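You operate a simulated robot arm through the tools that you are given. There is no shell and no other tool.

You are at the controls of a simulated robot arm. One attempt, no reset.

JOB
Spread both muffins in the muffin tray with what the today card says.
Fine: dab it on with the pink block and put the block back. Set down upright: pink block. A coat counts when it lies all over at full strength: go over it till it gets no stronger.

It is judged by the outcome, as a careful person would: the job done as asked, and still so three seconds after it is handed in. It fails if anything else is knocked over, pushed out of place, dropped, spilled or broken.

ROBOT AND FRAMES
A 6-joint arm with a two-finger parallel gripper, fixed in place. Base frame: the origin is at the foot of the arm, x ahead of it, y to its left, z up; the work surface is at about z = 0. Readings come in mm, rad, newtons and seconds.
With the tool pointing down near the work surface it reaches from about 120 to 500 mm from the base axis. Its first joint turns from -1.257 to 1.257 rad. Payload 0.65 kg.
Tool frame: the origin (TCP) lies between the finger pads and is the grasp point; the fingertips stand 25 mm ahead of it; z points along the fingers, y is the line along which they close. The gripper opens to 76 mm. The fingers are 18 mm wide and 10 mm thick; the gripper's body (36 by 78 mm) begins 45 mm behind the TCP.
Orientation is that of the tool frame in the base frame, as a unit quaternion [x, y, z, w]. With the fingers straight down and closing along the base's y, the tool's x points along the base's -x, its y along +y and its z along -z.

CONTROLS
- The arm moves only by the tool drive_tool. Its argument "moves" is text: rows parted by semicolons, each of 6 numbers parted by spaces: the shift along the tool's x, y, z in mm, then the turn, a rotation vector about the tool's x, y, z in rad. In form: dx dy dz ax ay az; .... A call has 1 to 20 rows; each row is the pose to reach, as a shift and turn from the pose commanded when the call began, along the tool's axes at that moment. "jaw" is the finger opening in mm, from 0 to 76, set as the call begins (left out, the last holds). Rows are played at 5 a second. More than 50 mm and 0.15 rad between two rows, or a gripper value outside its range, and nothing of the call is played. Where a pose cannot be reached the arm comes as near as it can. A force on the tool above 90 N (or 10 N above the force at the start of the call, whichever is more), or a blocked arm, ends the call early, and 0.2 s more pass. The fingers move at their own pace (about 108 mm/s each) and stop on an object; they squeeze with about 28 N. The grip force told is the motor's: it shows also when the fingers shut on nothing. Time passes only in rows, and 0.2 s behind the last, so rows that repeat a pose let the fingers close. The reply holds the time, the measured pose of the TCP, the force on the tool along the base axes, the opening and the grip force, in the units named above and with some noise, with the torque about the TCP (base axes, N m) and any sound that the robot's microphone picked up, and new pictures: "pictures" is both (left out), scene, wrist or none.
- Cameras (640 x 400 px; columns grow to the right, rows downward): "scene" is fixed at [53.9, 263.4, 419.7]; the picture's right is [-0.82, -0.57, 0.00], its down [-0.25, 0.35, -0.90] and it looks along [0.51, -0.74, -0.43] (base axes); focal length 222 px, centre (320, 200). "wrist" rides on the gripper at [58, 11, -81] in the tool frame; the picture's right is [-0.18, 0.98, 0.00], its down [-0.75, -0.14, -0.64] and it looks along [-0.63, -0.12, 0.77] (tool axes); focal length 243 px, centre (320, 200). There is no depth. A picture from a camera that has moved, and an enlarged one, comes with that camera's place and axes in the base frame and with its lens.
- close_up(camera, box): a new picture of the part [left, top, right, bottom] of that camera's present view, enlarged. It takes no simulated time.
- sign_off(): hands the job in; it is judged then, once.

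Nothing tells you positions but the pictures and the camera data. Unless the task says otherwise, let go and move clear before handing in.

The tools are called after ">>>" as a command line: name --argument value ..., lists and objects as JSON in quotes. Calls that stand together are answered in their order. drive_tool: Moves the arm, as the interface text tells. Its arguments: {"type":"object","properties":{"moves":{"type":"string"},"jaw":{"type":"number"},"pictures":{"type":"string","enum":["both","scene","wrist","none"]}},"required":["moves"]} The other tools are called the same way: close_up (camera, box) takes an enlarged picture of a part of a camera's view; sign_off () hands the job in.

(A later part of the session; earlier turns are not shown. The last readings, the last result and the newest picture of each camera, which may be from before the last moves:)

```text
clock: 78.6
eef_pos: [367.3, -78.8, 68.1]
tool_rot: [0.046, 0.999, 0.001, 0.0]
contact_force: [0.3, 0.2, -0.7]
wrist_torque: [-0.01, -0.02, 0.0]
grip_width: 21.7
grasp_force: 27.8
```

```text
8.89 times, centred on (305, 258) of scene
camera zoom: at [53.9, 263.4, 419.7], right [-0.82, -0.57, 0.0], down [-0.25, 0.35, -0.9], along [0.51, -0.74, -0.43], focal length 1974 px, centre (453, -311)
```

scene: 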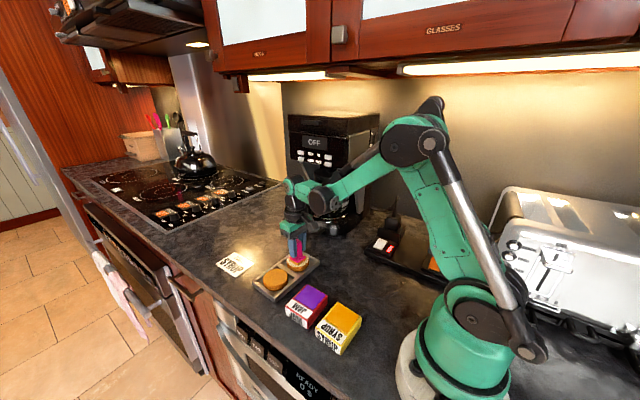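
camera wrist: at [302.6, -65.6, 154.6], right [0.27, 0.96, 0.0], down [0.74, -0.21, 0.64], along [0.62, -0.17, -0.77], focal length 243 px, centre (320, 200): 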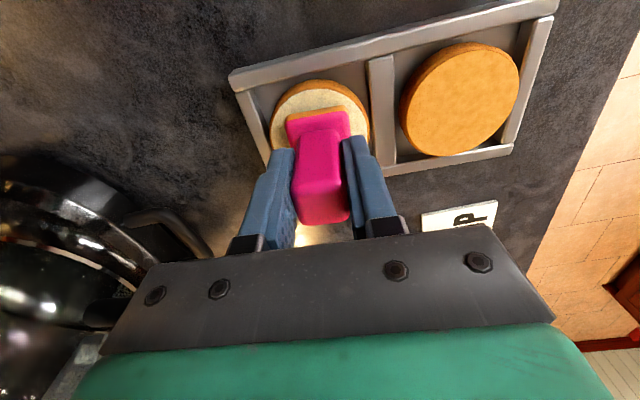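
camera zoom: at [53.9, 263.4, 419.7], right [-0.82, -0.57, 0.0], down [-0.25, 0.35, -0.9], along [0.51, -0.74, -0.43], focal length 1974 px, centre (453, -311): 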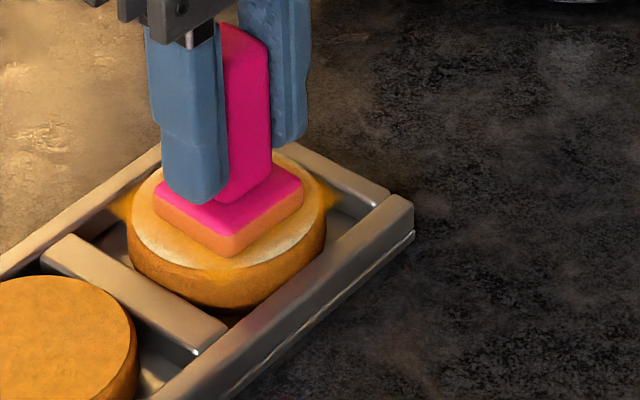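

The coat strengthened a lot, but the tray has been dragged several more millimetres in +x. I lift straight up to inspect before doing anything else.

>>> drive_tool --moves "0 0 -3 0 0 0; 0 0 -20 0 0 0; 12.5 -15 -50 0 0 0; 12.5 -29.2 -70 0 0 0; 12.5 -29.2 -70 0 0 0"

>>> close_up --camera "scene" --box '[275, 235, 335, 280]'

>>> close_up --camera "wrist" --box '[310, 50, 450, 170]'

>>> close_up --camera "scene" --box '[200, 230, 380, 360]'

```text
clock: 79.8
eef_pos: [350.4, -107.5, 139.1]
tool_rot: [0.046, 0.999, 0.001, 0.0]
contact_force: [0.0, 0.8, 0.3]
wrist_torque: [-0.01, 0.02, -0.01]
grip_width: 21.1
grasp_force: 27.9
camera wrist: at [293.7, -92.2, 220.7], right [0.27, 0.96, 0.0], down [0.74, -0.21, 0.64], along [0.62, -0.17, -0.77], focal length 243 px, centre (320, 200)
```

scene: 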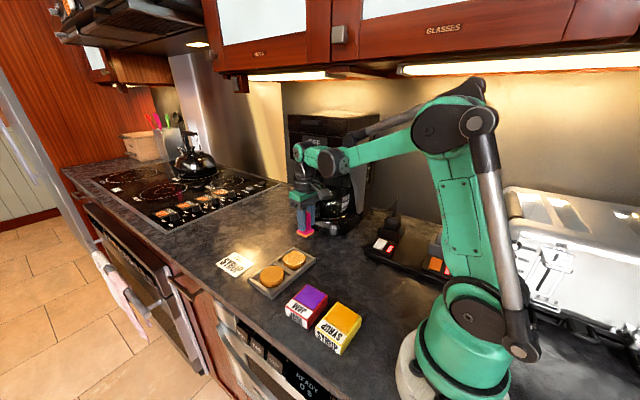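
wrist: 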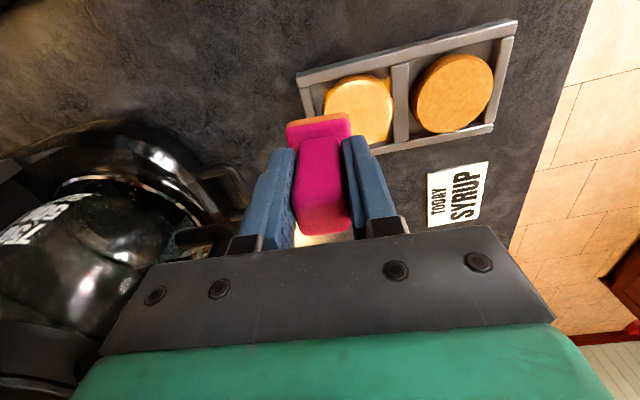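

```text
8.89 times, centred on (305, 258) of scene
camera zoom: at [53.9, 263.4, 419.7], right [-0.82, -0.57, 0.0], down [-0.25, 0.35, -0.9], along [0.51, -0.74, -0.43], focal length 1974 px, centre (453, -311)
```

zoom: 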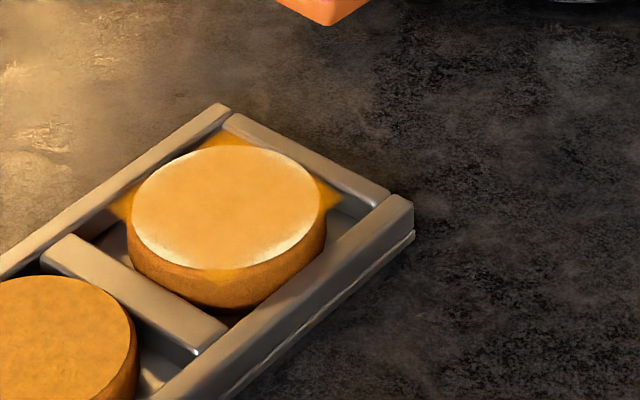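

```text
3.33 times, centred on (380, 110) of wrist
camera zoom: at [293.7, -92.2, 220.7], right [0.27, 0.96, 0.0], down [0.74, -0.21, 0.64], along [0.62, -0.17, -0.77], focal length 809 px, centre (120, 500)
```

zoom: 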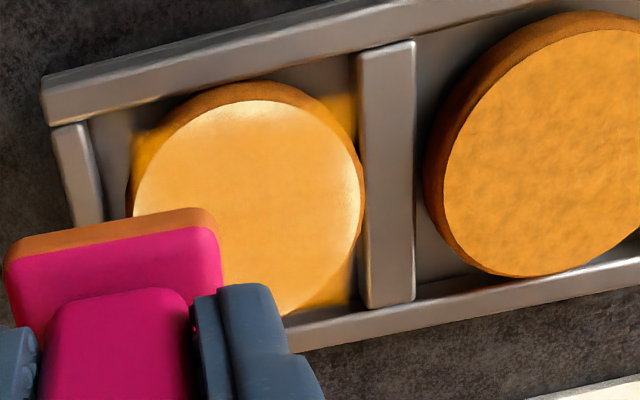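

```text
3.08 times, centred on (290, 295) of scene
camera zoom: at [53.9, 263.4, 419.7], right [-0.82, -0.57, 0.0], down [-0.25, 0.35, -0.9], along [0.51, -0.74, -0.43], focal length 683 px, centre (412, -92)
```

zoom: 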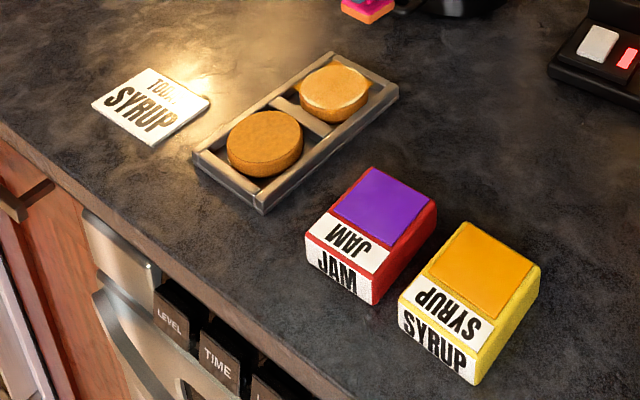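

The orange "fins" moved with the muffin, so they belong to its coat rather than to the tray floor. The coat is now strong except along the -x and +y edges. I'll now use one-way strokes toward -x only, which cover the light edge and draw the tray back to where it was.

>>> drive_tool --moves "-12 14 10 0 0 0; -23 28 40 0 0 0; -25 28 60 0 0 0; -25 28 68 0 0 0; -25 28 70 0 0 0; -25 28 70 0 0 0" --pictures "none"

>>> drive_tool --moves "0 0 0.3 0 0 0; 0 0 0.3 0 0 0" --pictures "none"

>>> close_up --camera "scene" --box '[275, 235, 335, 280]'

```text
clock: 81.2
eef_pos: [378.5, -82.6, 68.4]
tool_rot: [0.046, 0.999, 0.001, 0.0]
contact_force: [0.5, -0.9, -1.8]
wrist_torque: [-0.03, -0.02, 0.01]
grip_width: 21.6
grasp_force: 27.9
```

```text
clock: 81.8
eef_pos: [378.6, -82.7, 66.6]
tool_rot: [0.045, 0.999, 0.001, 0.0]
contact_force: [0.4, 0.5, -0.5]
wrist_torque: [0.04, 0.01, 0.02]
grip_width: 21.1
grasp_force: 27.4
```

```text
8.89 times, centred on (305, 258) of scene
camera zoom: at [53.9, 263.4, 419.7], right [-0.82, -0.57, 0.0], down [-0.25, 0.35, -0.9], along [0.51, -0.74, -0.43], focal length 1974 px, centre (453, -311)
```

zoom: 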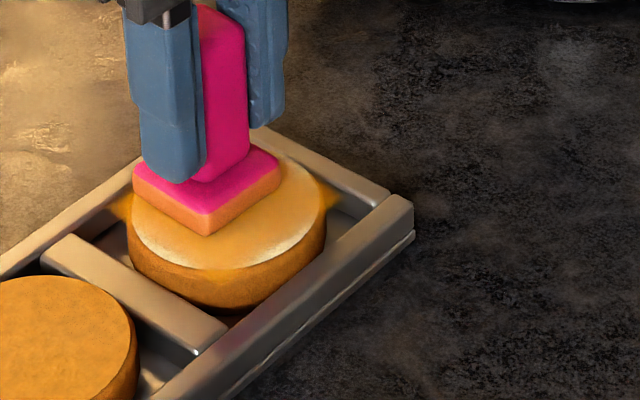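

The plate is about 5 mm too far in -y for this stroke; I correct and creep down to touch.

>>> drive_tool --moves "1 5 -1 0 0 0; 1 5 0 0 0 0; 1 5 0.4 0 0 0; 1 5 0.4 0 0 0" --pictures "none"

>>> drive_tool --moves "0 0 0.4 0 0 0; 0 0 0.4 0 0 0" --pictures "none"

>>> drive_tool --moves "0 0 0.4 0 0 0; 0 0 0.4 0 0 0" --pictures "none"

```text
clock: 82.8
eef_pos: [379.9, -78.0, 67.3]
tool_rot: [0.045, 0.999, 0.001, -0.001]
contact_force: [0.2, -0.5, 4.1]
wrist_torque: [-0.03, 0.07, 0.0]
grip_width: 21.5
grasp_force: 27.9
```

```text
clock: 83.4
eef_pos: [379.4, -76.5, 67.3]
tool_rot: [0.045, 0.999, 0.002, 0.0]
contact_force: [1.7, 1.9, 10.7]
wrist_torque: [0.07, -0.04, 0.03]
grip_width: 21.5
grasp_force: 28.3
```

```text
clock: 84.0
eef_pos: [378.9, -76.7, 65.1]
tool_rot: [0.045, 0.999, 0.0, 0.0]
contact_force: [3.7, 1.5, 25.3]
wrist_torque: [0.02, -0.07, 0.01]
grip_width: 21.3
grasp_force: 28.0
```

25 N. One stroke toward -x, then I read the force.

>>> drive_tool --moves "4 0 0 0 0 0; 8 0 0 0 0 0; 12 0 0 0 0 0; 16 0 0 0 0 0; 20 0 0 0 0 0; 23 0 0 0 0 0" --pictures "none"

>>> close_up --camera "scene" --box '[275, 235, 335, 280]'

```text
clock: 85.4
eef_pos: [355.3, -74.0, 66.4]
tool_rot: [0.045, 0.999, 0.001, 0.0]
contact_force: [6.3, -1.2, 14.3]
wrist_torque: [-0.1, -0.2, 0.04]
grip_width: 21.7
grasp_force: 28.0
```

```text
8.89 times, centred on (305, 258) of scene
camera zoom: at [53.9, 263.4, 419.7], right [-0.82, -0.57, 0.0], down [-0.25, 0.35, -0.9], along [0.51, -0.74, -0.43], focal length 1974 px, centre (453, -311)
```

zoom: 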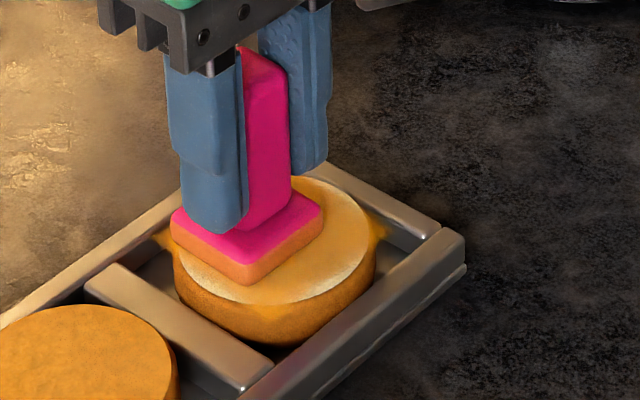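

The muffin stuck to the block and the whole tray came along (now about 12 mm to -x of its original spot). That at least lets me reposition the tray. I lift and see what the coat looks like.

>>> drive_tool --moves "0 0 -2 0 0 0; 0 0 -15 0 0 0; 0 -15 -45 0 0 0; 0 -35 -70 0 0 0; 0 -35 -70 0 0 0" --pictures "none"

>>> close_up --camera "scene" --box '[275, 235, 335, 280]'

>>> close_up --camera "wrist" --box '[310, 30, 450, 150]'

>>> close_up --camera "scene" --box '[200, 230, 380, 360]'

```text
clock: 86.6
eef_pos: [353.3, -109.3, 137.5]
tool_rot: [0.045, 0.999, 0.001, 0.001]
contact_force: [-0.8, -0.8, -0.3]
wrist_torque: [0.0, 0.01, -0.02]
grip_width: 21.4
grasp_force: 27.5
```

```text
8.89 times, centred on (305, 258) of scene
camera zoom: at [53.9, 263.4, 419.7], right [-0.82, -0.57, 0.0], down [-0.25, 0.35, -0.9], along [0.51, -0.74, -0.43], focal length 1974 px, centre (453, -311)
```

zoom: 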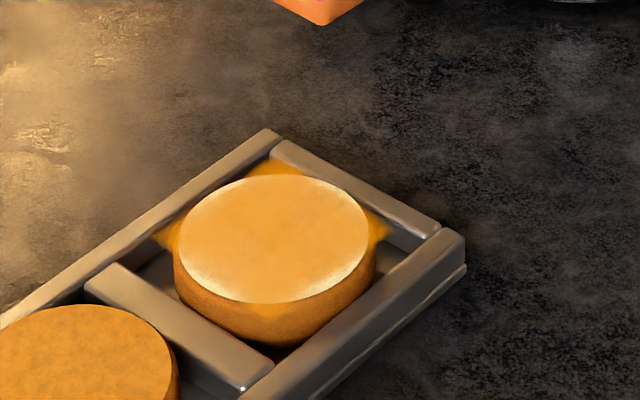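

```text
3.33 times, centred on (380, 90) of wrist
camera zoom: at [296.4, -93.9, 218.4], right [0.27, 0.96, 0.0], down [0.74, -0.21, 0.64], along [0.62, -0.17, -0.77], focal length 809 px, centre (120, 567)
```

zoom: 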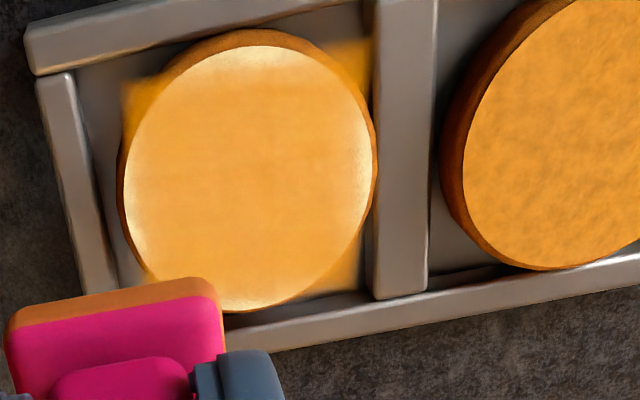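

```text
3.08 times, centred on (290, 295) of scene
camera zoom: at [53.9, 263.4, 419.7], right [-0.82, -0.57, 0.0], down [-0.25, 0.35, -0.9], along [0.51, -0.74, -0.43], focal length 683 px, centre (412, -92)
```

zoom: 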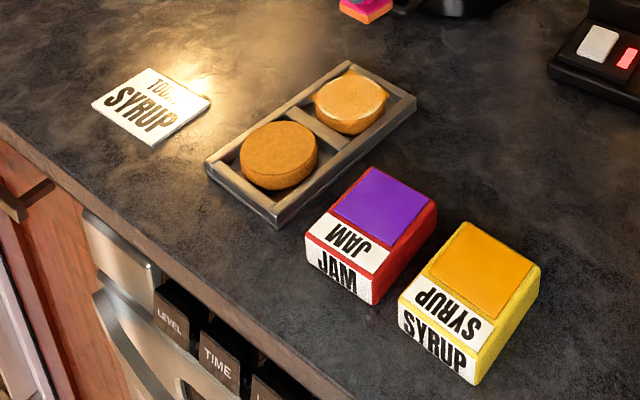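

The interior is now a strong coat; the rim still has lighter areas on the -x, +y and -y sides. The tray is within about 9 mm of its start. I reload for the edges.

>>> drive_tool --moves "39 5 0 0 0 0; 78 10 0 0 0 0; 117 15 0 0 0 0; 155.9 20.4 0 0 0 0; 169 56 0 0 0 0; 181.9 92 0 0 0 0; 181.9 92 30 0 0 0; 181.9 92 50 0 0 0; 181.9 92 58 0 0 0; 181.9 92 60.6 0 0 0; 181.9 92 60.8 0 0 0; 181.9 92 60.8 0 0 0" --pictures "none"

>>> drive_tool --moves "0 0 0.5 0 0 0; 0 0 0.5 0 0 0" --pictures "none"

>>> drive_tool --moves "0 0 0.4 0 0 0; 0 0 0.4 0 0 0" --pictures "scene"

>>> close_up --camera "scene" --box '[320, 280, 370, 330]'

```text
clock: 89.2
eef_pos: [179.6, -0.7, 76.6]
tool_rot: [0.045, 0.999, 0.001, 0.0]
contact_force: [-0.4, -0.2, -0.9]
wrist_torque: [0.01, 0.0, -0.01]
grip_width: 21.8
grasp_force: 28.0
```

```text
clock: 89.8
eef_pos: [179.8, -1.2, 76.7]
tool_rot: [0.046, 0.999, 0.001, 0.0]
contact_force: [-0.4, 0.4, -0.9]
wrist_torque: [0.02, -0.02, 0.0]
grip_width: 21.3
grasp_force: 27.9
```

```text
clock: 90.4
eef_pos: [180.1, -1.1, 75.6]
tool_rot: [0.045, 0.999, 0.001, 0.0]
contact_force: [-0.2, -0.1, -0.2]
wrist_torque: [0.02, -0.02, -0.01]
grip_width: 21.4
grasp_force: 27.8
```

scene: 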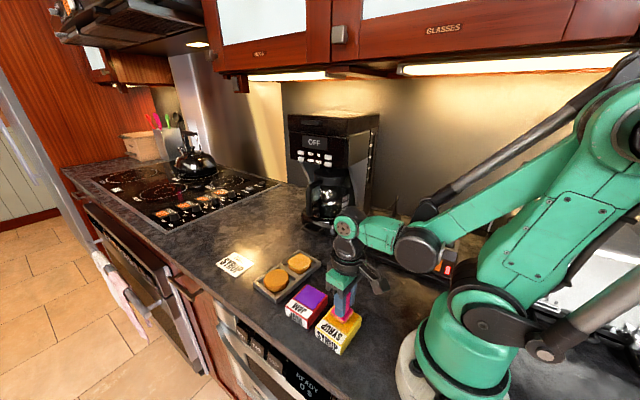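

```text
8.00 times, centred on (345, 305) of scene
camera zoom: at [53.9, 263.4, 419.7], right [-0.82, -0.57, 0.0], down [-0.25, 0.35, -0.9], along [0.51, -0.74, -0.43], focal length 1776 px, centre (120, -640)
```

zoom: 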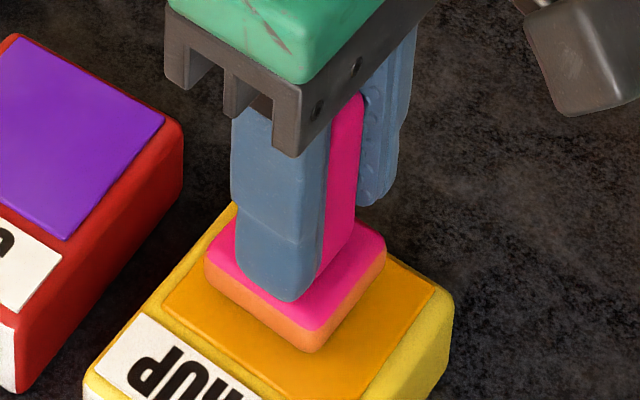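

>>> drive_tool --moves "0 0 0.4 0 0 0; 0 0 0.4 0 0 0" --pictures "none"

>>> drive_tool --moves "0 0 0.3 0 0 0; 0 0 0.3 0 0 0" --pictures "none"

>>> drive_tool --moves "0 0 0.3 0 0 0; 0 0 0.3 0 0 0" --pictures "none"

>>> close_up --camera "scene" --box '[320, 280, 370, 330]'

```text
clock: 91.0
eef_pos: [180.3, -1.1, 74.5]
tool_rot: [0.045, 0.999, 0.001, 0.0]
contact_force: [-0.1, -0.5, -0.2]
wrist_torque: [-0.02, -0.04, -0.02]
grip_width: 21.6
grasp_force: 27.5
```

```text
clock: 91.6
eef_pos: [180.0, -2.3, 73.7]
tool_rot: [0.046, 0.999, 0.0, 0.0]
contact_force: [0.2, 0.1, -0.6]
wrist_torque: [-0.02, 0.02, -0.02]
grip_width: 21.2
grasp_force: 27.9
```

```text
clock: 92.2
eef_pos: [180.6, -1.7, 74.7]
tool_rot: [0.045, 0.999, 0.002, 0.0]
contact_force: [0.2, -1.1, 5.0]
wrist_torque: [-0.08, 0.05, 0.0]
grip_width: 21.3
grasp_force: 28.1
```

```text
8.00 times, centred on (345, 305) of scene
camera zoom: at [53.9, 263.4, 419.7], right [-0.82, -0.57, 0.0], down [-0.25, 0.35, -0.9], along [0.51, -0.74, -0.43], focal length 1776 px, centre (120, -640)
```

zoom: 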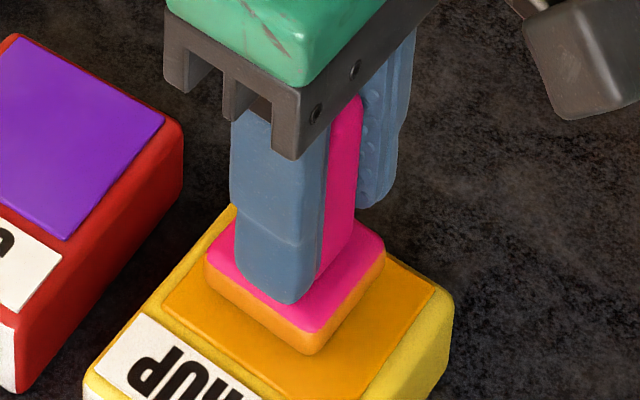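

The pad reloads the block at just 5 N. Back around to hover over the cream muffin at its new position.

>>> drive_tool --moves "0 0 -3 0 0 0; 0 0 -20 0 0 0; 0 0 -55 0 0 0; -13 -36 -60 0 0 0; -26 -71.7 -60 0 0 0; -63 -69 -60 0 0 0; -100 -66 -60 0 0 0; -137 -62 -60 0 0 0; -173.5 -58.5 -55 0 0 0; -173.5 -58.5 -25 0 0 0; -173.5 -58.5 -5 0 0 0; -173.5 -58.5 4 0 0 0; -173.5 -58.5 4 0 0 0" --pictures "none"

>>> close_up --camera "scene" --box '[275, 235, 335, 280]'

>>> close_up --camera "wrist" --box '[240, 60, 400, 180]'

```text
clock: 95.0
eef_pos: [348.2, -75.1, 69.2]
tool_rot: [0.045, 0.999, 0.001, 0.0]
contact_force: [0.0, 0.3, -1.6]
wrist_torque: [0.0, -0.01, 0.0]
grip_width: 21.4
grasp_force: 28.6
```

```text
8.89 times, centred on (305, 258) of scene
camera zoom: at [53.9, 263.4, 419.7], right [-0.82, -0.57, 0.0], down [-0.25, 0.35, -0.9], along [0.51, -0.74, -0.43], focal length 1974 px, centre (453, -311)
```

zoom: 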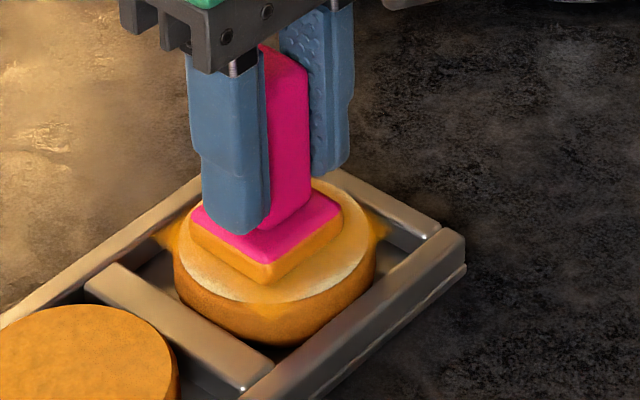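

```text
3.33 times, centred on (320, 120) of wrist
camera zoom: at [291.7, -59.9, 150.4], right [0.27, 0.96, 0.0], down [0.74, -0.21, 0.64], along [0.62, -0.17, -0.77], focal length 809 px, centre (320, 467)
```

zoom: 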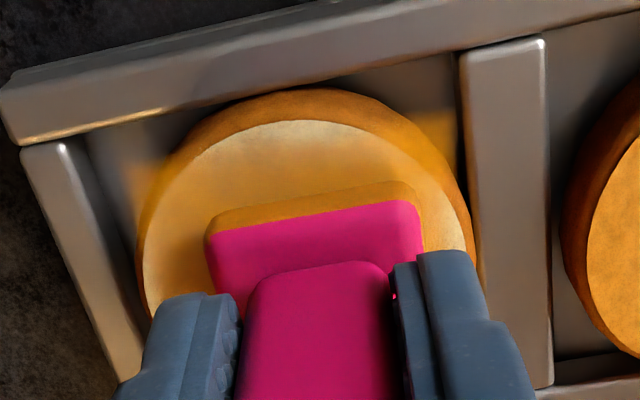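

Triangulating both views, the plate is within about 2 mm of the muffin's centre. I shift toward the -x edge and creep down to a very light touch.

>>> drive_tool --moves "6 -0.9 0 0 0 0; 10 -0.9 2 0 0 0; 10 -0.9 3.2 0 0 0; 10 -0.9 3.2 0 0 0" --pictures "none"

>>> drive_tool --moves "0 0 0.4 0 0 0; 0 0 0.4 0 0 0" --pictures "none"

>>> drive_tool --moves "0 0 0.3 0 0 0; 0 0 0.3 0 0 0" --pictures "none"

```text
clock: 96.0
eef_pos: [337.9, -75.1, 66.7]
tool_rot: [0.045, 0.999, 0.0, 0.0]
contact_force: [0.3, -0.1, -0.1]
wrist_torque: [0.0, -0.03, 0.0]
grip_width: 21.4
grasp_force: 27.7
```

```text
clock: 96.6
eef_pos: [336.4, -74.2, 67.0]
tool_rot: [0.046, 0.999, 0.001, 0.001]
contact_force: [-0.3, -0.3, -0.9]
wrist_torque: [0.04, 0.02, -0.02]
grip_width: 21.4
grasp_force: 28.0
```

```text
clock: 97.2
eef_pos: [336.6, -74.7, 66.2]
tool_rot: [0.046, 0.999, 0.001, 0.0]
contact_force: [-0.8, 1.0, 9.2]
wrist_torque: [-0.01, 0.08, -0.02]
grip_width: 21.2
grasp_force: 27.7
```

9 N. A light pass around the perimeter.

>>> drive_tool --moves "5 0 0 0 0 0; 4 6 0 0 0 0; 0 10 0 0 0 0; -8 13 0 0 0 0; -16 10 0 0 0 0; -20 4 0 0 0 0; -21 0 0 0 0 0; -18 -7 0 0 0 0; -8 -13 0 0 0 0; 0 -10 0 0 0 0; 4 -5 0 0 0 0; 5 0 0 0 0 0" --pictures "none"

>>> close_up --camera "scene" --box '[275, 235, 335, 280]'

>>> close_up --camera "wrist" --box '[240, 60, 400, 180]'

```text
clock: 99.8
eef_pos: [331.3, -75.7, 66.6]
tool_rot: [0.046, 0.999, 0.0, 0.0]
contact_force: [1.5, -5.8, 8.0]
wrist_torque: [-0.28, -0.05, 0.0]
grip_width: 21.5
grasp_force: 27.8
```

```text
8.89 times, centred on (305, 258) of scene
camera zoom: at [53.9, 263.4, 419.7], right [-0.82, -0.57, 0.0], down [-0.25, 0.35, -0.9], along [0.51, -0.74, -0.43], focal length 1974 px, centre (453, -311)
```

zoom: 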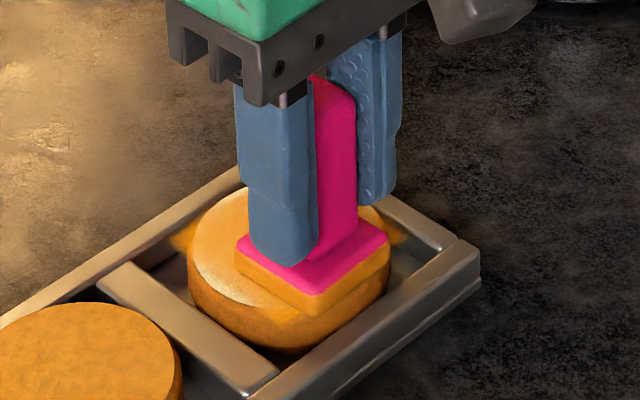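

```text
3.33 times, centred on (320, 120) of wrist
camera zoom: at [275.1, -60.0, 147.5], right [0.27, 0.96, 0.0], down [0.74, -0.21, 0.64], along [0.62, -0.17, -0.77], focal length 809 px, centre (320, 467)
```

zoom: 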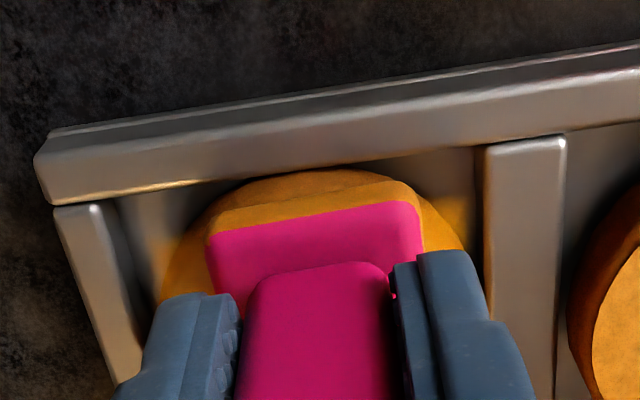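

The tray keeps following the block (now about 18 mm to -x, 10 mm to +y of its start). I press slightly firmer and drag it back by that amount.

>>> drive_tool --moves "0 0 0.3 0 0 0; -4 -2 0.3 0 0 0; -8 -4 0.3 0 0 0; -12 -6 0.3 0 0 0; -16 -8 0.3 0 0 0; -20 -10 0.3 0 0 0; -20 -10 0.3 0 0 0" --pictures "none"

>>> close_up --camera "scene" --box '[275, 235, 335, 280]'

```text
clock: 101.4
eef_pos: [351.2, -87.0, 66.5]
tool_rot: [0.046, 0.999, 0.001, 0.0]
contact_force: [-4.8, 2.7, 10.2]
wrist_torque: [0.04, 0.22, -0.01]
grip_width: 21.3
grasp_force: 27.6
```

```text
8.89 times, centred on (305, 258) of scene
camera zoom: at [53.9, 263.4, 419.7], right [-0.82, -0.57, 0.0], down [-0.25, 0.35, -0.9], along [0.51, -0.74, -0.43], focal length 1974 px, centre (453, -311)
```

zoom: 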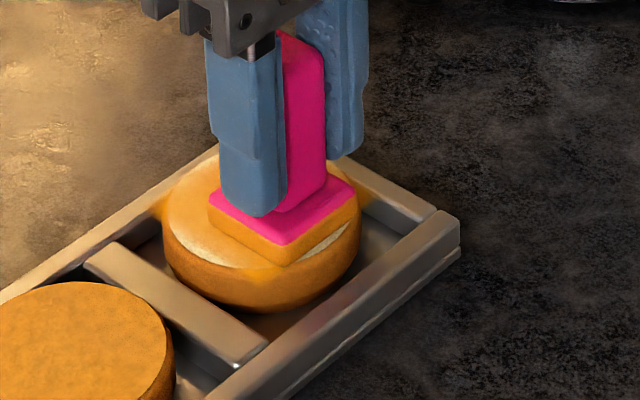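

The tray is back to within about 4 mm of its start. I lift and inspect the coat.

>>> drive_tool --moves "0 0 -2 0 0 0; 0 0 -15 0 0 0; 0 -15 -45 0 0 0; 0 -35 -70 0 0 0; 0 -35 -70 0 0 0" --pictures "none"

>>> close_up --camera "scene" --box '[275, 235, 335, 280]'

>>> close_up --camera "wrist" --box '[300, 30, 460, 150]'

>>> close_up --camera "scene" --box '[200, 230, 380, 360]'

```text
clock: 102.6
eef_pos: [349.8, -120.8, 135.8]
tool_rot: [0.046, 0.999, 0.001, 0.0]
contact_force: [-0.5, 0.4, -1.1]
wrist_torque: [0.0, 0.02, 0.0]
grip_width: 21.3
grasp_force: 28.4
```

```text
8.89 times, centred on (305, 258) of scene
camera zoom: at [53.9, 263.4, 419.7], right [-0.82, -0.57, 0.0], down [-0.25, 0.35, -0.9], along [0.51, -0.74, -0.43], focal length 1974 px, centre (453, -311)
```

zoom: 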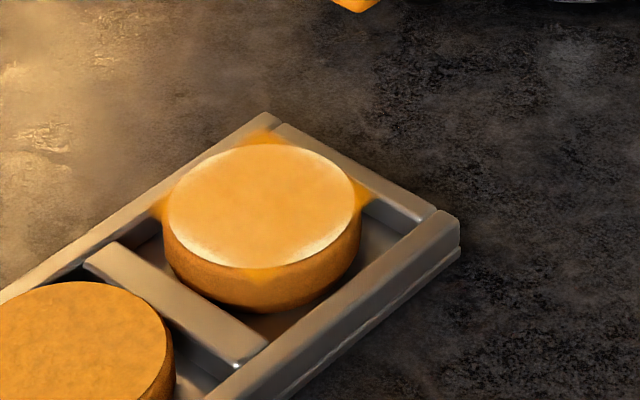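

```text
3.33 times, centred on (380, 90) of wrist
camera zoom: at [292.1, -105.4, 217.1], right [0.27, 0.96, 0.0], down [0.74, -0.21, 0.64], along [0.62, -0.17, -0.77], focal length 809 px, centre (120, 567)
```

zoom: 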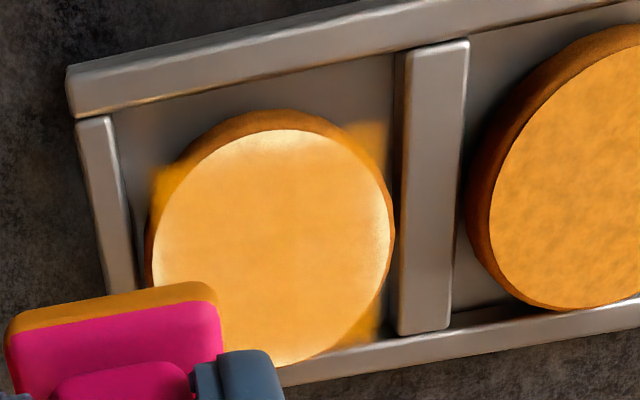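

```text
3.08 times, centred on (290, 295) of scene
camera zoom: at [53.9, 263.4, 419.7], right [-0.82, -0.57, 0.0], down [-0.25, 0.35, -0.9], along [0.51, -0.74, -0.43], focal length 683 px, centre (412, -92)
```

zoom: 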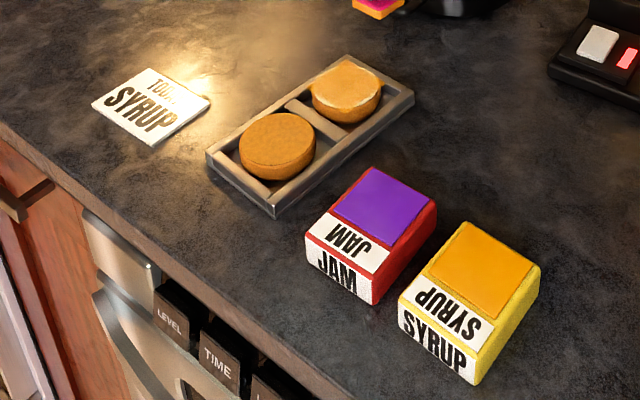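

Slow strokes just dragged the tray; relative sliding is what transfers. I'll use a very light touch (a few newtons) with quick back-and-forth strokes so the muffin and tray stay put, starting at the -x edge.

>>> drive_tool --moves "0 15 10 0 0 0; 2.8 37.3 40 0 0 0; 2.8 37.3 60 0 0 0; 2.8 37.3 67 0 0 0; 2.8 37.3 69 0 0 0; 2.8 37.3 69 0 0 0" --pictures "none"

>>> drive_tool --moves "0 0 0.3 0 0 0; 0 0 0.3 0 0 0" --pictures "none"

>>> close_up --camera "scene" --box '[275, 235, 335, 280]'

>>> close_up --camera "wrist" --box '[240, 60, 400, 180]'

```text
clock: 104.0
eef_pos: [348.5, -84.4, 67.2]
tool_rot: [0.045, 0.999, 0.001, 0.0]
contact_force: [0.4, 0.8, -0.8]
wrist_torque: [-0.01, -0.04, -0.02]
grip_width: 21.5
grasp_force: 28.1
```

```text
clock: 104.6
eef_pos: [348.3, -85.5, 68.1]
tool_rot: [0.045, 0.999, 0.001, 0.001]
contact_force: [-1.4, -0.3, 0.5]
wrist_torque: [-0.02, -0.02, -0.01]
grip_width: 21.3
grasp_force: 28.3
```

```text
8.89 times, centred on (305, 258) of scene
camera zoom: at [53.9, 263.4, 419.7], right [-0.82, -0.57, 0.0], down [-0.25, 0.35, -0.9], along [0.51, -0.74, -0.43], focal length 1974 px, centre (453, -311)
```

zoom: 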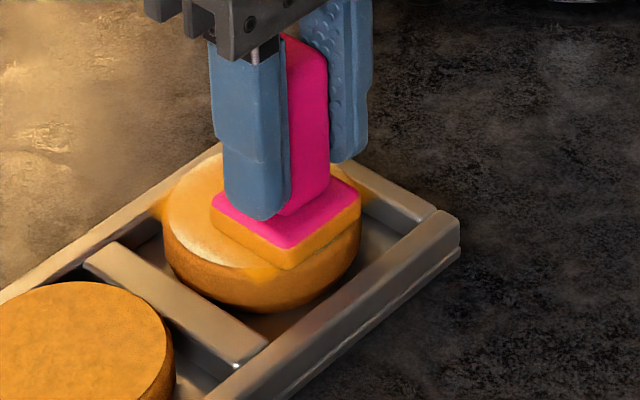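

```text
3.33 times, centred on (320, 120) of wrist
camera zoom: at [292.4, -69.7, 148.2], right [0.27, 0.96, 0.0], down [0.74, -0.21, 0.64], along [0.62, -0.17, -0.77], focal length 809 px, centre (320, 467)
```

zoom: 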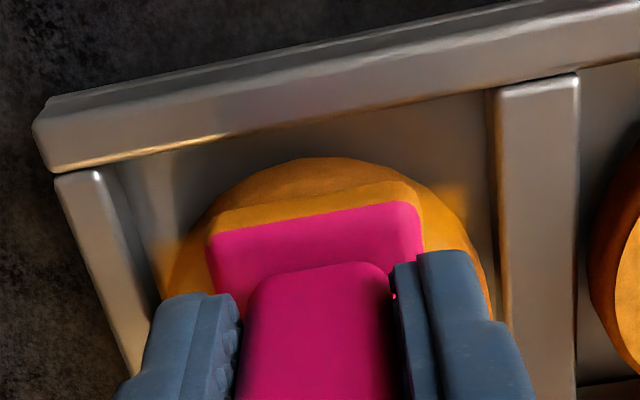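

Plate sits over the -x edge. A touch lower, then quick sideways strokes.

>>> drive_tool --moves "0 0 0.3 0 0 0; 0 0 0.3 0 0 0" --pictures "none"

>>> drive_tool --moves "0 10 0 0 0 0; 0 -10 0 0 0 0; 2 10 0 0 0 0; 2 -10 0 0 0 0; 2 10 0 0 0 0; 2 -10 0 0 0 0; 0 10 0 0 0 0; 0 -10 0 0 0 0; 0 0 0 0 0 0" --pictures "none"

>>> close_up --camera "scene" --box '[275, 235, 335, 280]'

```text
clock: 105.2
eef_pos: [348.7, -84.5, 66.2]
tool_rot: [0.045, 0.999, 0.001, -0.001]
contact_force: [0.3, -2.0, 3.7]
wrist_torque: [-0.06, 0.01, 0.04]
grip_width: 21.5
grasp_force: 27.6
```

```text
clock: 107.2
eef_pos: [349.8, -85.0, 66.5]
tool_rot: [0.046, 0.999, 0.0, 0.0]
contact_force: [-1.5, -9.3, 23.3]
wrist_torque: [-0.43, -0.02, -0.11]
grip_width: 21.6
grasp_force: 28.0
```

```text
8.89 times, centred on (305, 258) of scene
camera zoom: at [53.9, 263.4, 419.7], right [-0.82, -0.57, 0.0], down [-0.25, 0.35, -0.9], along [0.51, -0.74, -0.43], focal length 1974 px, centre (453, -311)
```

zoom: 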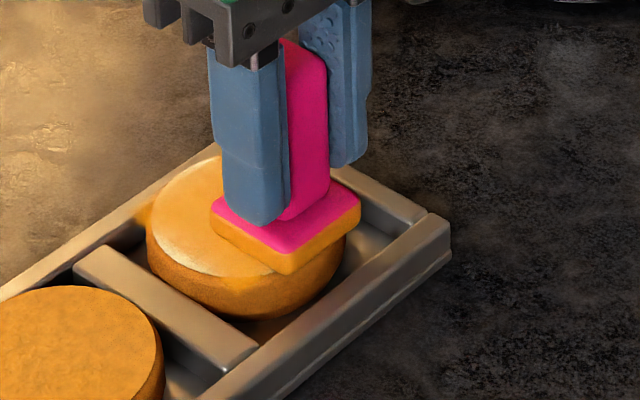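

>>> drive_tool --moves "0 0 -2 0 0 0; 0 0 -15 0 0 0; 0 -15 -45 0 0 0; -5 -37 -70 0 0 0; -5 -37 -70 0 0 0" --pictures "none"

>>> close_up --camera "scene" --box '[275, 235, 335, 280]'

>>> close_up --camera "wrist" --box '[300, 30, 460, 150]'

>>> close_up --camera "scene" --box '[290, 200, 350, 245]'

```text
clock: 108.4
eef_pos: [351.3, -121.3, 135.2]
tool_rot: [0.045, 0.999, 0.001, 0.0]
contact_force: [-0.9, 0.1, -0.1]
wrist_torque: [0.02, 0.03, -0.01]
grip_width: 21.5
grasp_force: 27.9
```

```text
8.89 times, centred on (305, 258) of scene
camera zoom: at [53.9, 263.4, 419.7], right [-0.82, -0.57, 0.0], down [-0.25, 0.35, -0.9], along [0.51, -0.74, -0.43], focal length 1974 px, centre (453, -311)
```

zoom: 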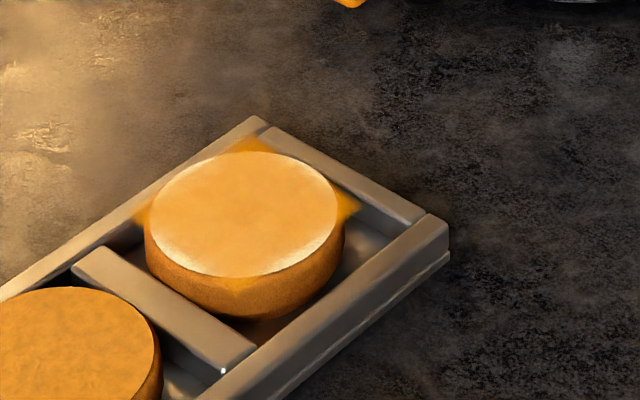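

```text
3.33 times, centred on (380, 90) of wrist
camera zoom: at [294.5, -106.0, 217.4], right [0.27, 0.96, 0.0], down [0.74, -0.21, 0.64], along [0.62, -0.17, -0.77], focal length 809 px, centre (120, 567)
```

zoom: 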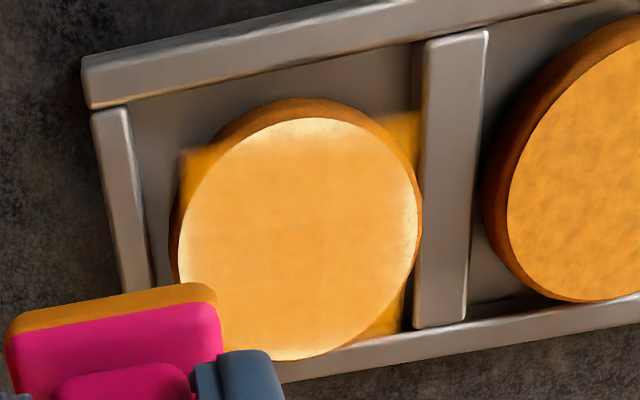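

```text
8.89 times, centred on (320, 222) of scene
camera zoom: at [53.9, 263.4, 419.7], right [-0.82, -0.57, 0.0], down [-0.25, 0.35, -0.9], along [0.51, -0.74, -0.43], focal length 1974 px, centre (320, 0)
```

zoom: 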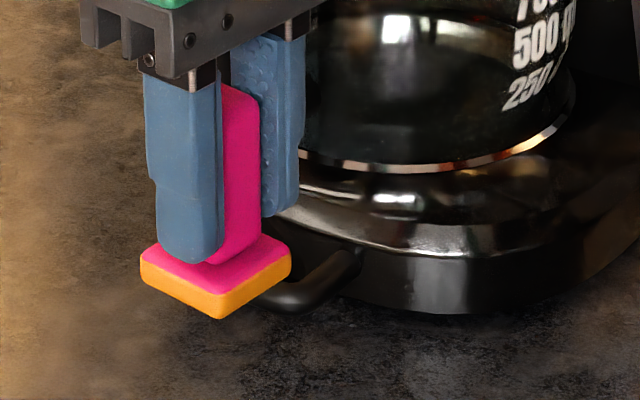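

That rub, done under firm contact, left almost nothing, whereas every rub whose force ended near zero did transfer. So sliding with barely any contact is what works. I'll try wide strokes at just-touching height over the centre.

>>> drive_tool --moves "0 15 10 0 0 0; -4.4 44 40 0 0 0; -4.4 44 60 0 0 0; -4.4 44 67 0 0 0; -4.4 44 69.5 0 0 0; -4.4 44 69.5 0 0 0" --pictures "none"

>>> drive_tool --moves "0 0 0.3 0 0 0; 0 0 0.3 0 0 0" --pictures "none"

>>> close_up --camera "scene" --box '[275, 235, 335, 280]'

```text
clock: 109.8
eef_pos: [358.5, -78.4, 65.5]
tool_rot: [0.045, 0.999, 0.001, 0.001]
contact_force: [-0.1, 0.7, 0.1]
wrist_torque: [-0.01, 0.0, 0.0]
grip_width: 21.6
grasp_force: 28.2
```

```text
clock: 110.4
eef_pos: [359.5, -78.1, 66.4]
tool_rot: [0.046, 0.999, 0.001, -0.001]
contact_force: [0.2, 0.0, -0.6]
wrist_torque: [0.03, 0.02, 0.03]
grip_width: 21.4
grasp_force: 27.9
```

```text
8.89 times, centred on (305, 258) of scene
camera zoom: at [53.9, 263.4, 419.7], right [-0.82, -0.57, 0.0], down [-0.25, 0.35, -0.9], along [0.51, -0.74, -0.43], focal length 1974 px, centre (453, -311)
```

zoom: 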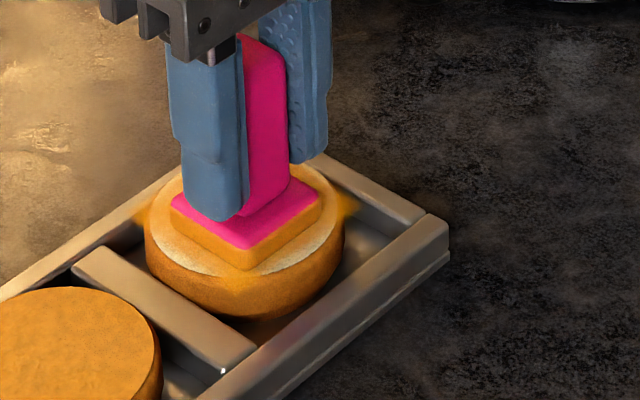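

Well centred and just short of touching. Wide strokes at this height.

>>> drive_tool --moves "12 0 0 0 0 0; 5 5 0 0 0 0; 0 12 0 0 0 0; -5 5 0 0 0 0; -12 0 0 0 0 0; -5 -5 0 0 0 0; 0 -12 0 0 0 0; 5 -5 0 0 0 0; 12 0 0 0 0 0; 0 0 0 0 0 0; -12 0 0 0 0 0; 0 0 0 0 0 0; 0 12 0 0 0 0; 0 0 0 0 0 0; 0 -12 0 0 0 0; 0 0 0 0 0 0" --pictures "none"

>>> close_up --camera "scene" --box '[275, 235, 335, 280]'

```text
clock: 113.8
eef_pos: [360.2, -78.7, 66.5]
tool_rot: [0.045, 0.999, 0.0, 0.0]
contact_force: [-0.5, -5.8, 9.6]
wrist_torque: [-0.24, -0.05, -0.11]
grip_width: 21.6
grasp_force: 27.4
```

```text
8.89 times, centred on (305, 258) of scene
camera zoom: at [53.9, 263.4, 419.7], right [-0.82, -0.57, 0.0], down [-0.25, 0.35, -0.9], along [0.51, -0.74, -0.43], focal length 1974 px, centre (453, -311)
```

zoom: 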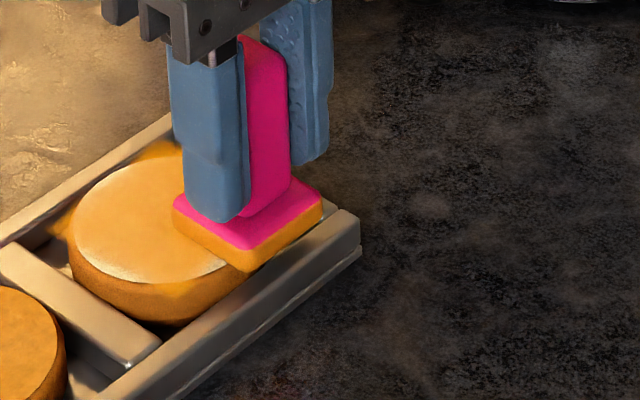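

The tray got dragged about 25 mm this time. I stop, lift straight up and look.

>>> drive_tool --moves "0 0 -2 0 0 0; 0 0 -15 0 0 0; 0 -15 -45 0 0 0; 0 -35 -70 0 0 0; 0 -35 -70 0 0 0"

>>> close_up --camera "scene" --box '[255, 235, 315, 280]'

>>> close_up --camera "wrist" --box '[300, 30, 540, 170]'

>>> close_up --camera "scene" --box '[290, 200, 350, 245]'

```text
clock: 115.0
eef_pos: [358.0, -113.0, 135.5]
tool_rot: [0.046, 0.999, 0.001, 0.0]
contact_force: [0.6, -0.6, -0.6]
wrist_torque: [0.04, -0.01, -0.02]
grip_width: 21.5
grasp_force: 28.0
camera wrist: at [300.2, -98.6, 217.1], right [0.27, 0.96, 0.0], down [0.74, -0.21, 0.64], along [0.62, -0.17, -0.77], focal length 243 px, centre (320, 200)
```

scene: 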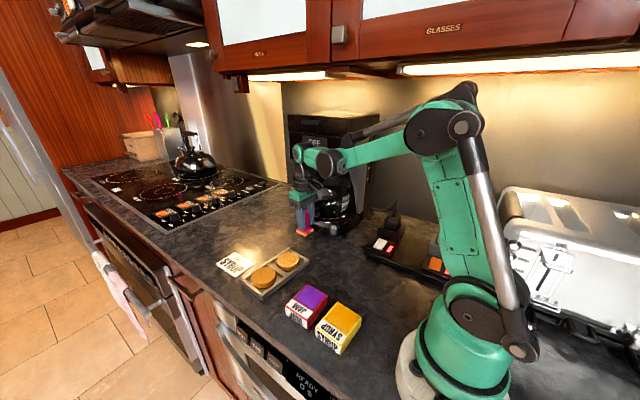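
wrist: 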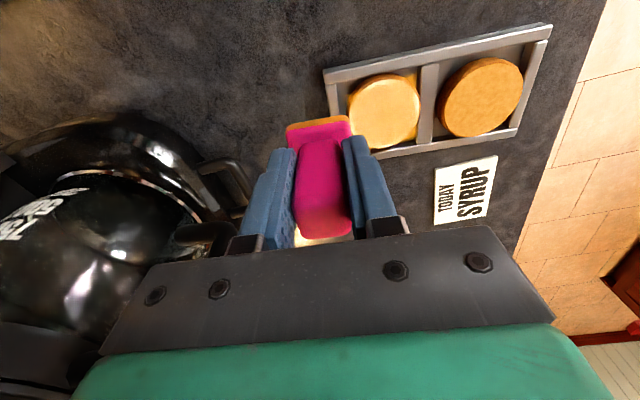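

```text
8.89 times, centred on (285, 258) of scene
camera zoom: at [53.9, 263.4, 419.7], right [-0.82, -0.57, 0.0], down [-0.25, 0.35, -0.9], along [0.51, -0.74, -0.43], focal length 1974 px, centre (631, -311)
```

zoom: 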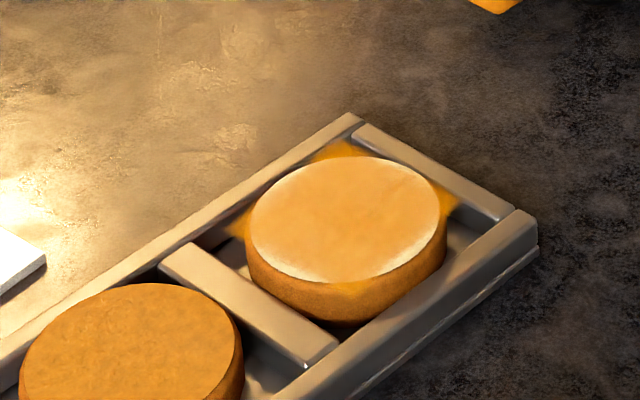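

```text
2.67 times, centred on (420, 100) of wrist
camera zoom: at [300.2, -98.6, 217.1], right [0.27, 0.96, 0.0], down [0.74, -0.21, 0.64], along [0.62, -0.17, -0.77], focal length 647 px, centre (53, 467)
```

zoom: 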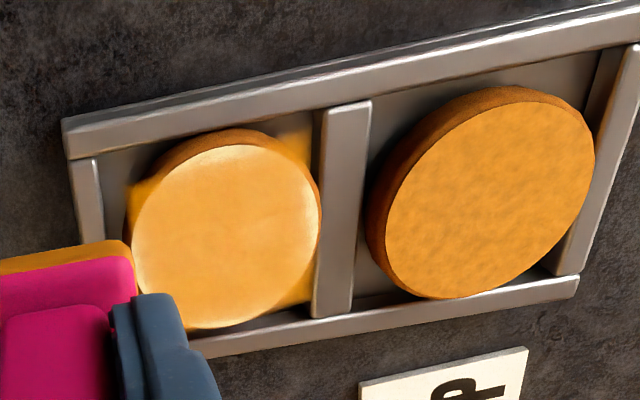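

```text
8.89 times, centred on (320, 222) of scene
camera zoom: at [53.9, 263.4, 419.7], right [-0.82, -0.57, 0.0], down [-0.25, 0.35, -0.9], along [0.51, -0.74, -0.43], focal length 1974 px, centre (320, 0)
```

zoom: 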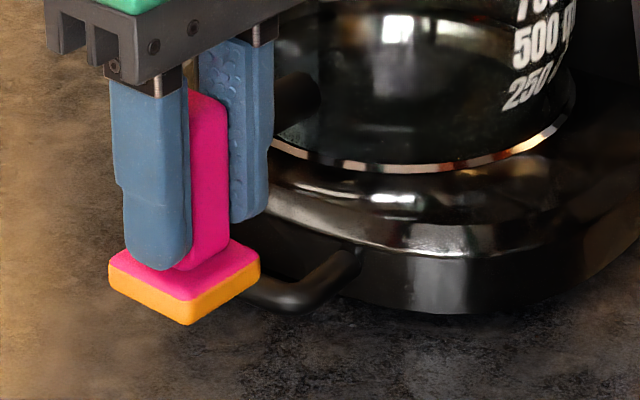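

The loaded block sticks to the muffin under lateral strokes, so nothing slides. A twist about the vertical axis should slide without dragging the tray. First I'll touch down at the muffin's centre and pull the tray back to its place.

>>> drive_tool --moves "-5 25 5 0 0 0; -12.8 52.5 30 0 0 0; -12.8 52.5 60 0 0 0; -12.8 52.5 67 0 0 0; -12.8 52.5 69.6 0 0 0; -12.8 52.5 69.6 0 0 0" --pictures "none"

>>> drive_tool --moves "0 0 0.4 0 0 0; 0 0 0.4 0 0 0" --pictures "none"

>>> close_up --camera "scene" --box '[255, 235, 315, 280]'

```text
clock: 116.4
eef_pos: [374.4, -60.8, 65.9]
tool_rot: [0.044, 0.999, 0.001, 0.0]
contact_force: [-0.5, 0.4, 8.6]
wrist_torque: [0.01, 0.02, 0.02]
grip_width: 21.1
grasp_force: 27.9
```

```text
clock: 117.0
eef_pos: [373.3, -63.1, 65.1]
tool_rot: [0.046, 0.999, 0.001, 0.0]
contact_force: [1.4, 0.6, 12.6]
wrist_torque: [-0.09, -0.1, -0.01]
grip_width: 21.3
grasp_force: 28.1
```

```text
8.89 times, centred on (285, 258) of scene
camera zoom: at [53.9, 263.4, 419.7], right [-0.82, -0.57, 0.0], down [-0.25, 0.35, -0.9], along [0.51, -0.74, -0.43], focal length 1974 px, centre (631, -311)
```

zoom: 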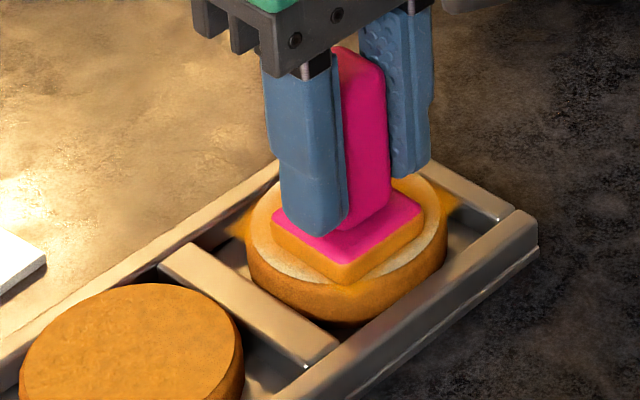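

Well centred with 12.6 N. Now I drag the tray back toward its original place.

>>> drive_tool --moves "3.4 -2.6 0 0 0 0; 6.8 -5.3 0 0 0 0; 10.3 -8 0 0 0 0; 13.7 -10.6 0 0 0 0; 17.1 -13.2 0 0 0 0; 20.6 -15.9 0 0 0 0; 20.6 -15.9 0 0 0 0" --pictures "none"

>>> close_up --camera "scene" --box '[275, 235, 335, 280]'

```text
clock: 118.6
eef_pos: [350.7, -76.9, 67.0]
tool_rot: [0.046, 0.999, 0.0, 0.001]
contact_force: [-0.4, -0.3, -0.7]
wrist_torque: [-0.01, 0.0, -0.02]
grip_width: 21.2
grasp_force: 28.2
```

```text
8.89 times, centred on (305, 258) of scene
camera zoom: at [53.9, 263.4, 419.7], right [-0.82, -0.57, 0.0], down [-0.25, 0.35, -0.9], along [0.51, -0.74, -0.43], focal length 1974 px, centre (453, -311)
```

zoom: 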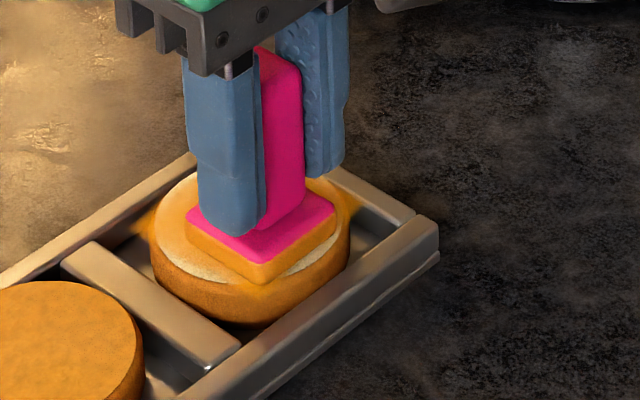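

The tray is back to within about 4 mm of its start. Now a twist test at the centre: touch lightly and rotate back and forth.

>>> drive_tool --moves "-1 2 0.3 0 0 0; -1 2 0.3 0 0 0" --pictures "none"

>>> drive_tool --moves "0 0 0.3 0 0 0; 0 0 0.3 0 0 0" --pictures "none"

```text
clock: 119.2
eef_pos: [352.9, -74.0, 66.8]
tool_rot: [0.045, 0.999, 0.001, 0.001]
contact_force: [-0.8, 0.1, -0.2]
wrist_torque: [-0.04, 0.01, 0.01]
grip_width: 21.5
grasp_force: 27.7
```

```text
clock: 119.8
eef_pos: [353.2, -73.5, 66.2]
tool_rot: [0.045, 0.999, 0.001, 0.0]
contact_force: [-0.6, 0.3, 6.0]
wrist_torque: [0.02, 0.08, 0.01]
grip_width: 21.4
grasp_force: 28.3
```

>>> drive_tool --moves "0 0 0 0 0 0.13; 0 0 0 0 0 0.26; 0 0 0 0 0 0.39; 0 0 0 0 0 0.26; 0 0 0 0 0 0.13; 0 0 0 0 0 0; 0 0 0 0 0 -0.13; 0 0 0 0 0 -0.26; 0 0 0 0 0 -0.39; 0 0 0 0 0 -0.26; 0 0 0 0 0 -0.13; 0 0 0 0 0 0; 0 0 0 0 0 0.13; 0 0 0 0 0 0.26; 0 0 0 0 0 0.39; 0 0 0 0 0 0.26; 0 0 0 0 0 0.13; 0 0 0 0 0 0" --pictures "none"

>>> close_up --camera "scene" --box '[275, 235, 335, 280]'

```text
clock: 123.6
eef_pos: [352.1, -74.6, 66.6]
tool_rot: [0.045, 0.999, 0.001, 0.001]
contact_force: [-1.4, -1.3, 8.7]
wrist_torque: [-0.11, 0.06, -0.04]
grip_width: 21.3
grasp_force: 27.9
```

```text
8.89 times, centred on (305, 258) of scene
camera zoom: at [53.9, 263.4, 419.7], right [-0.82, -0.57, 0.0], down [-0.25, 0.35, -0.9], along [0.51, -0.74, -0.43], focal length 1974 px, centre (453, -311)
```

zoom: 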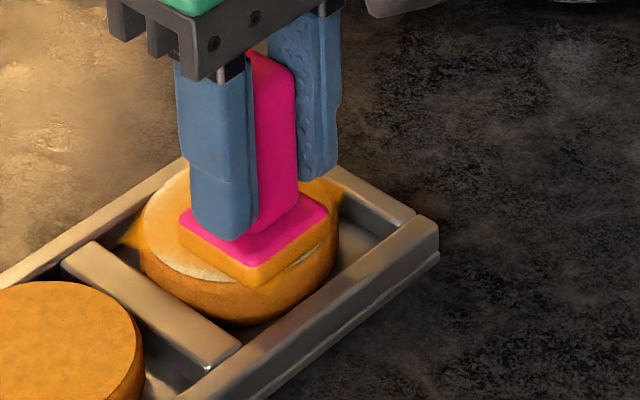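

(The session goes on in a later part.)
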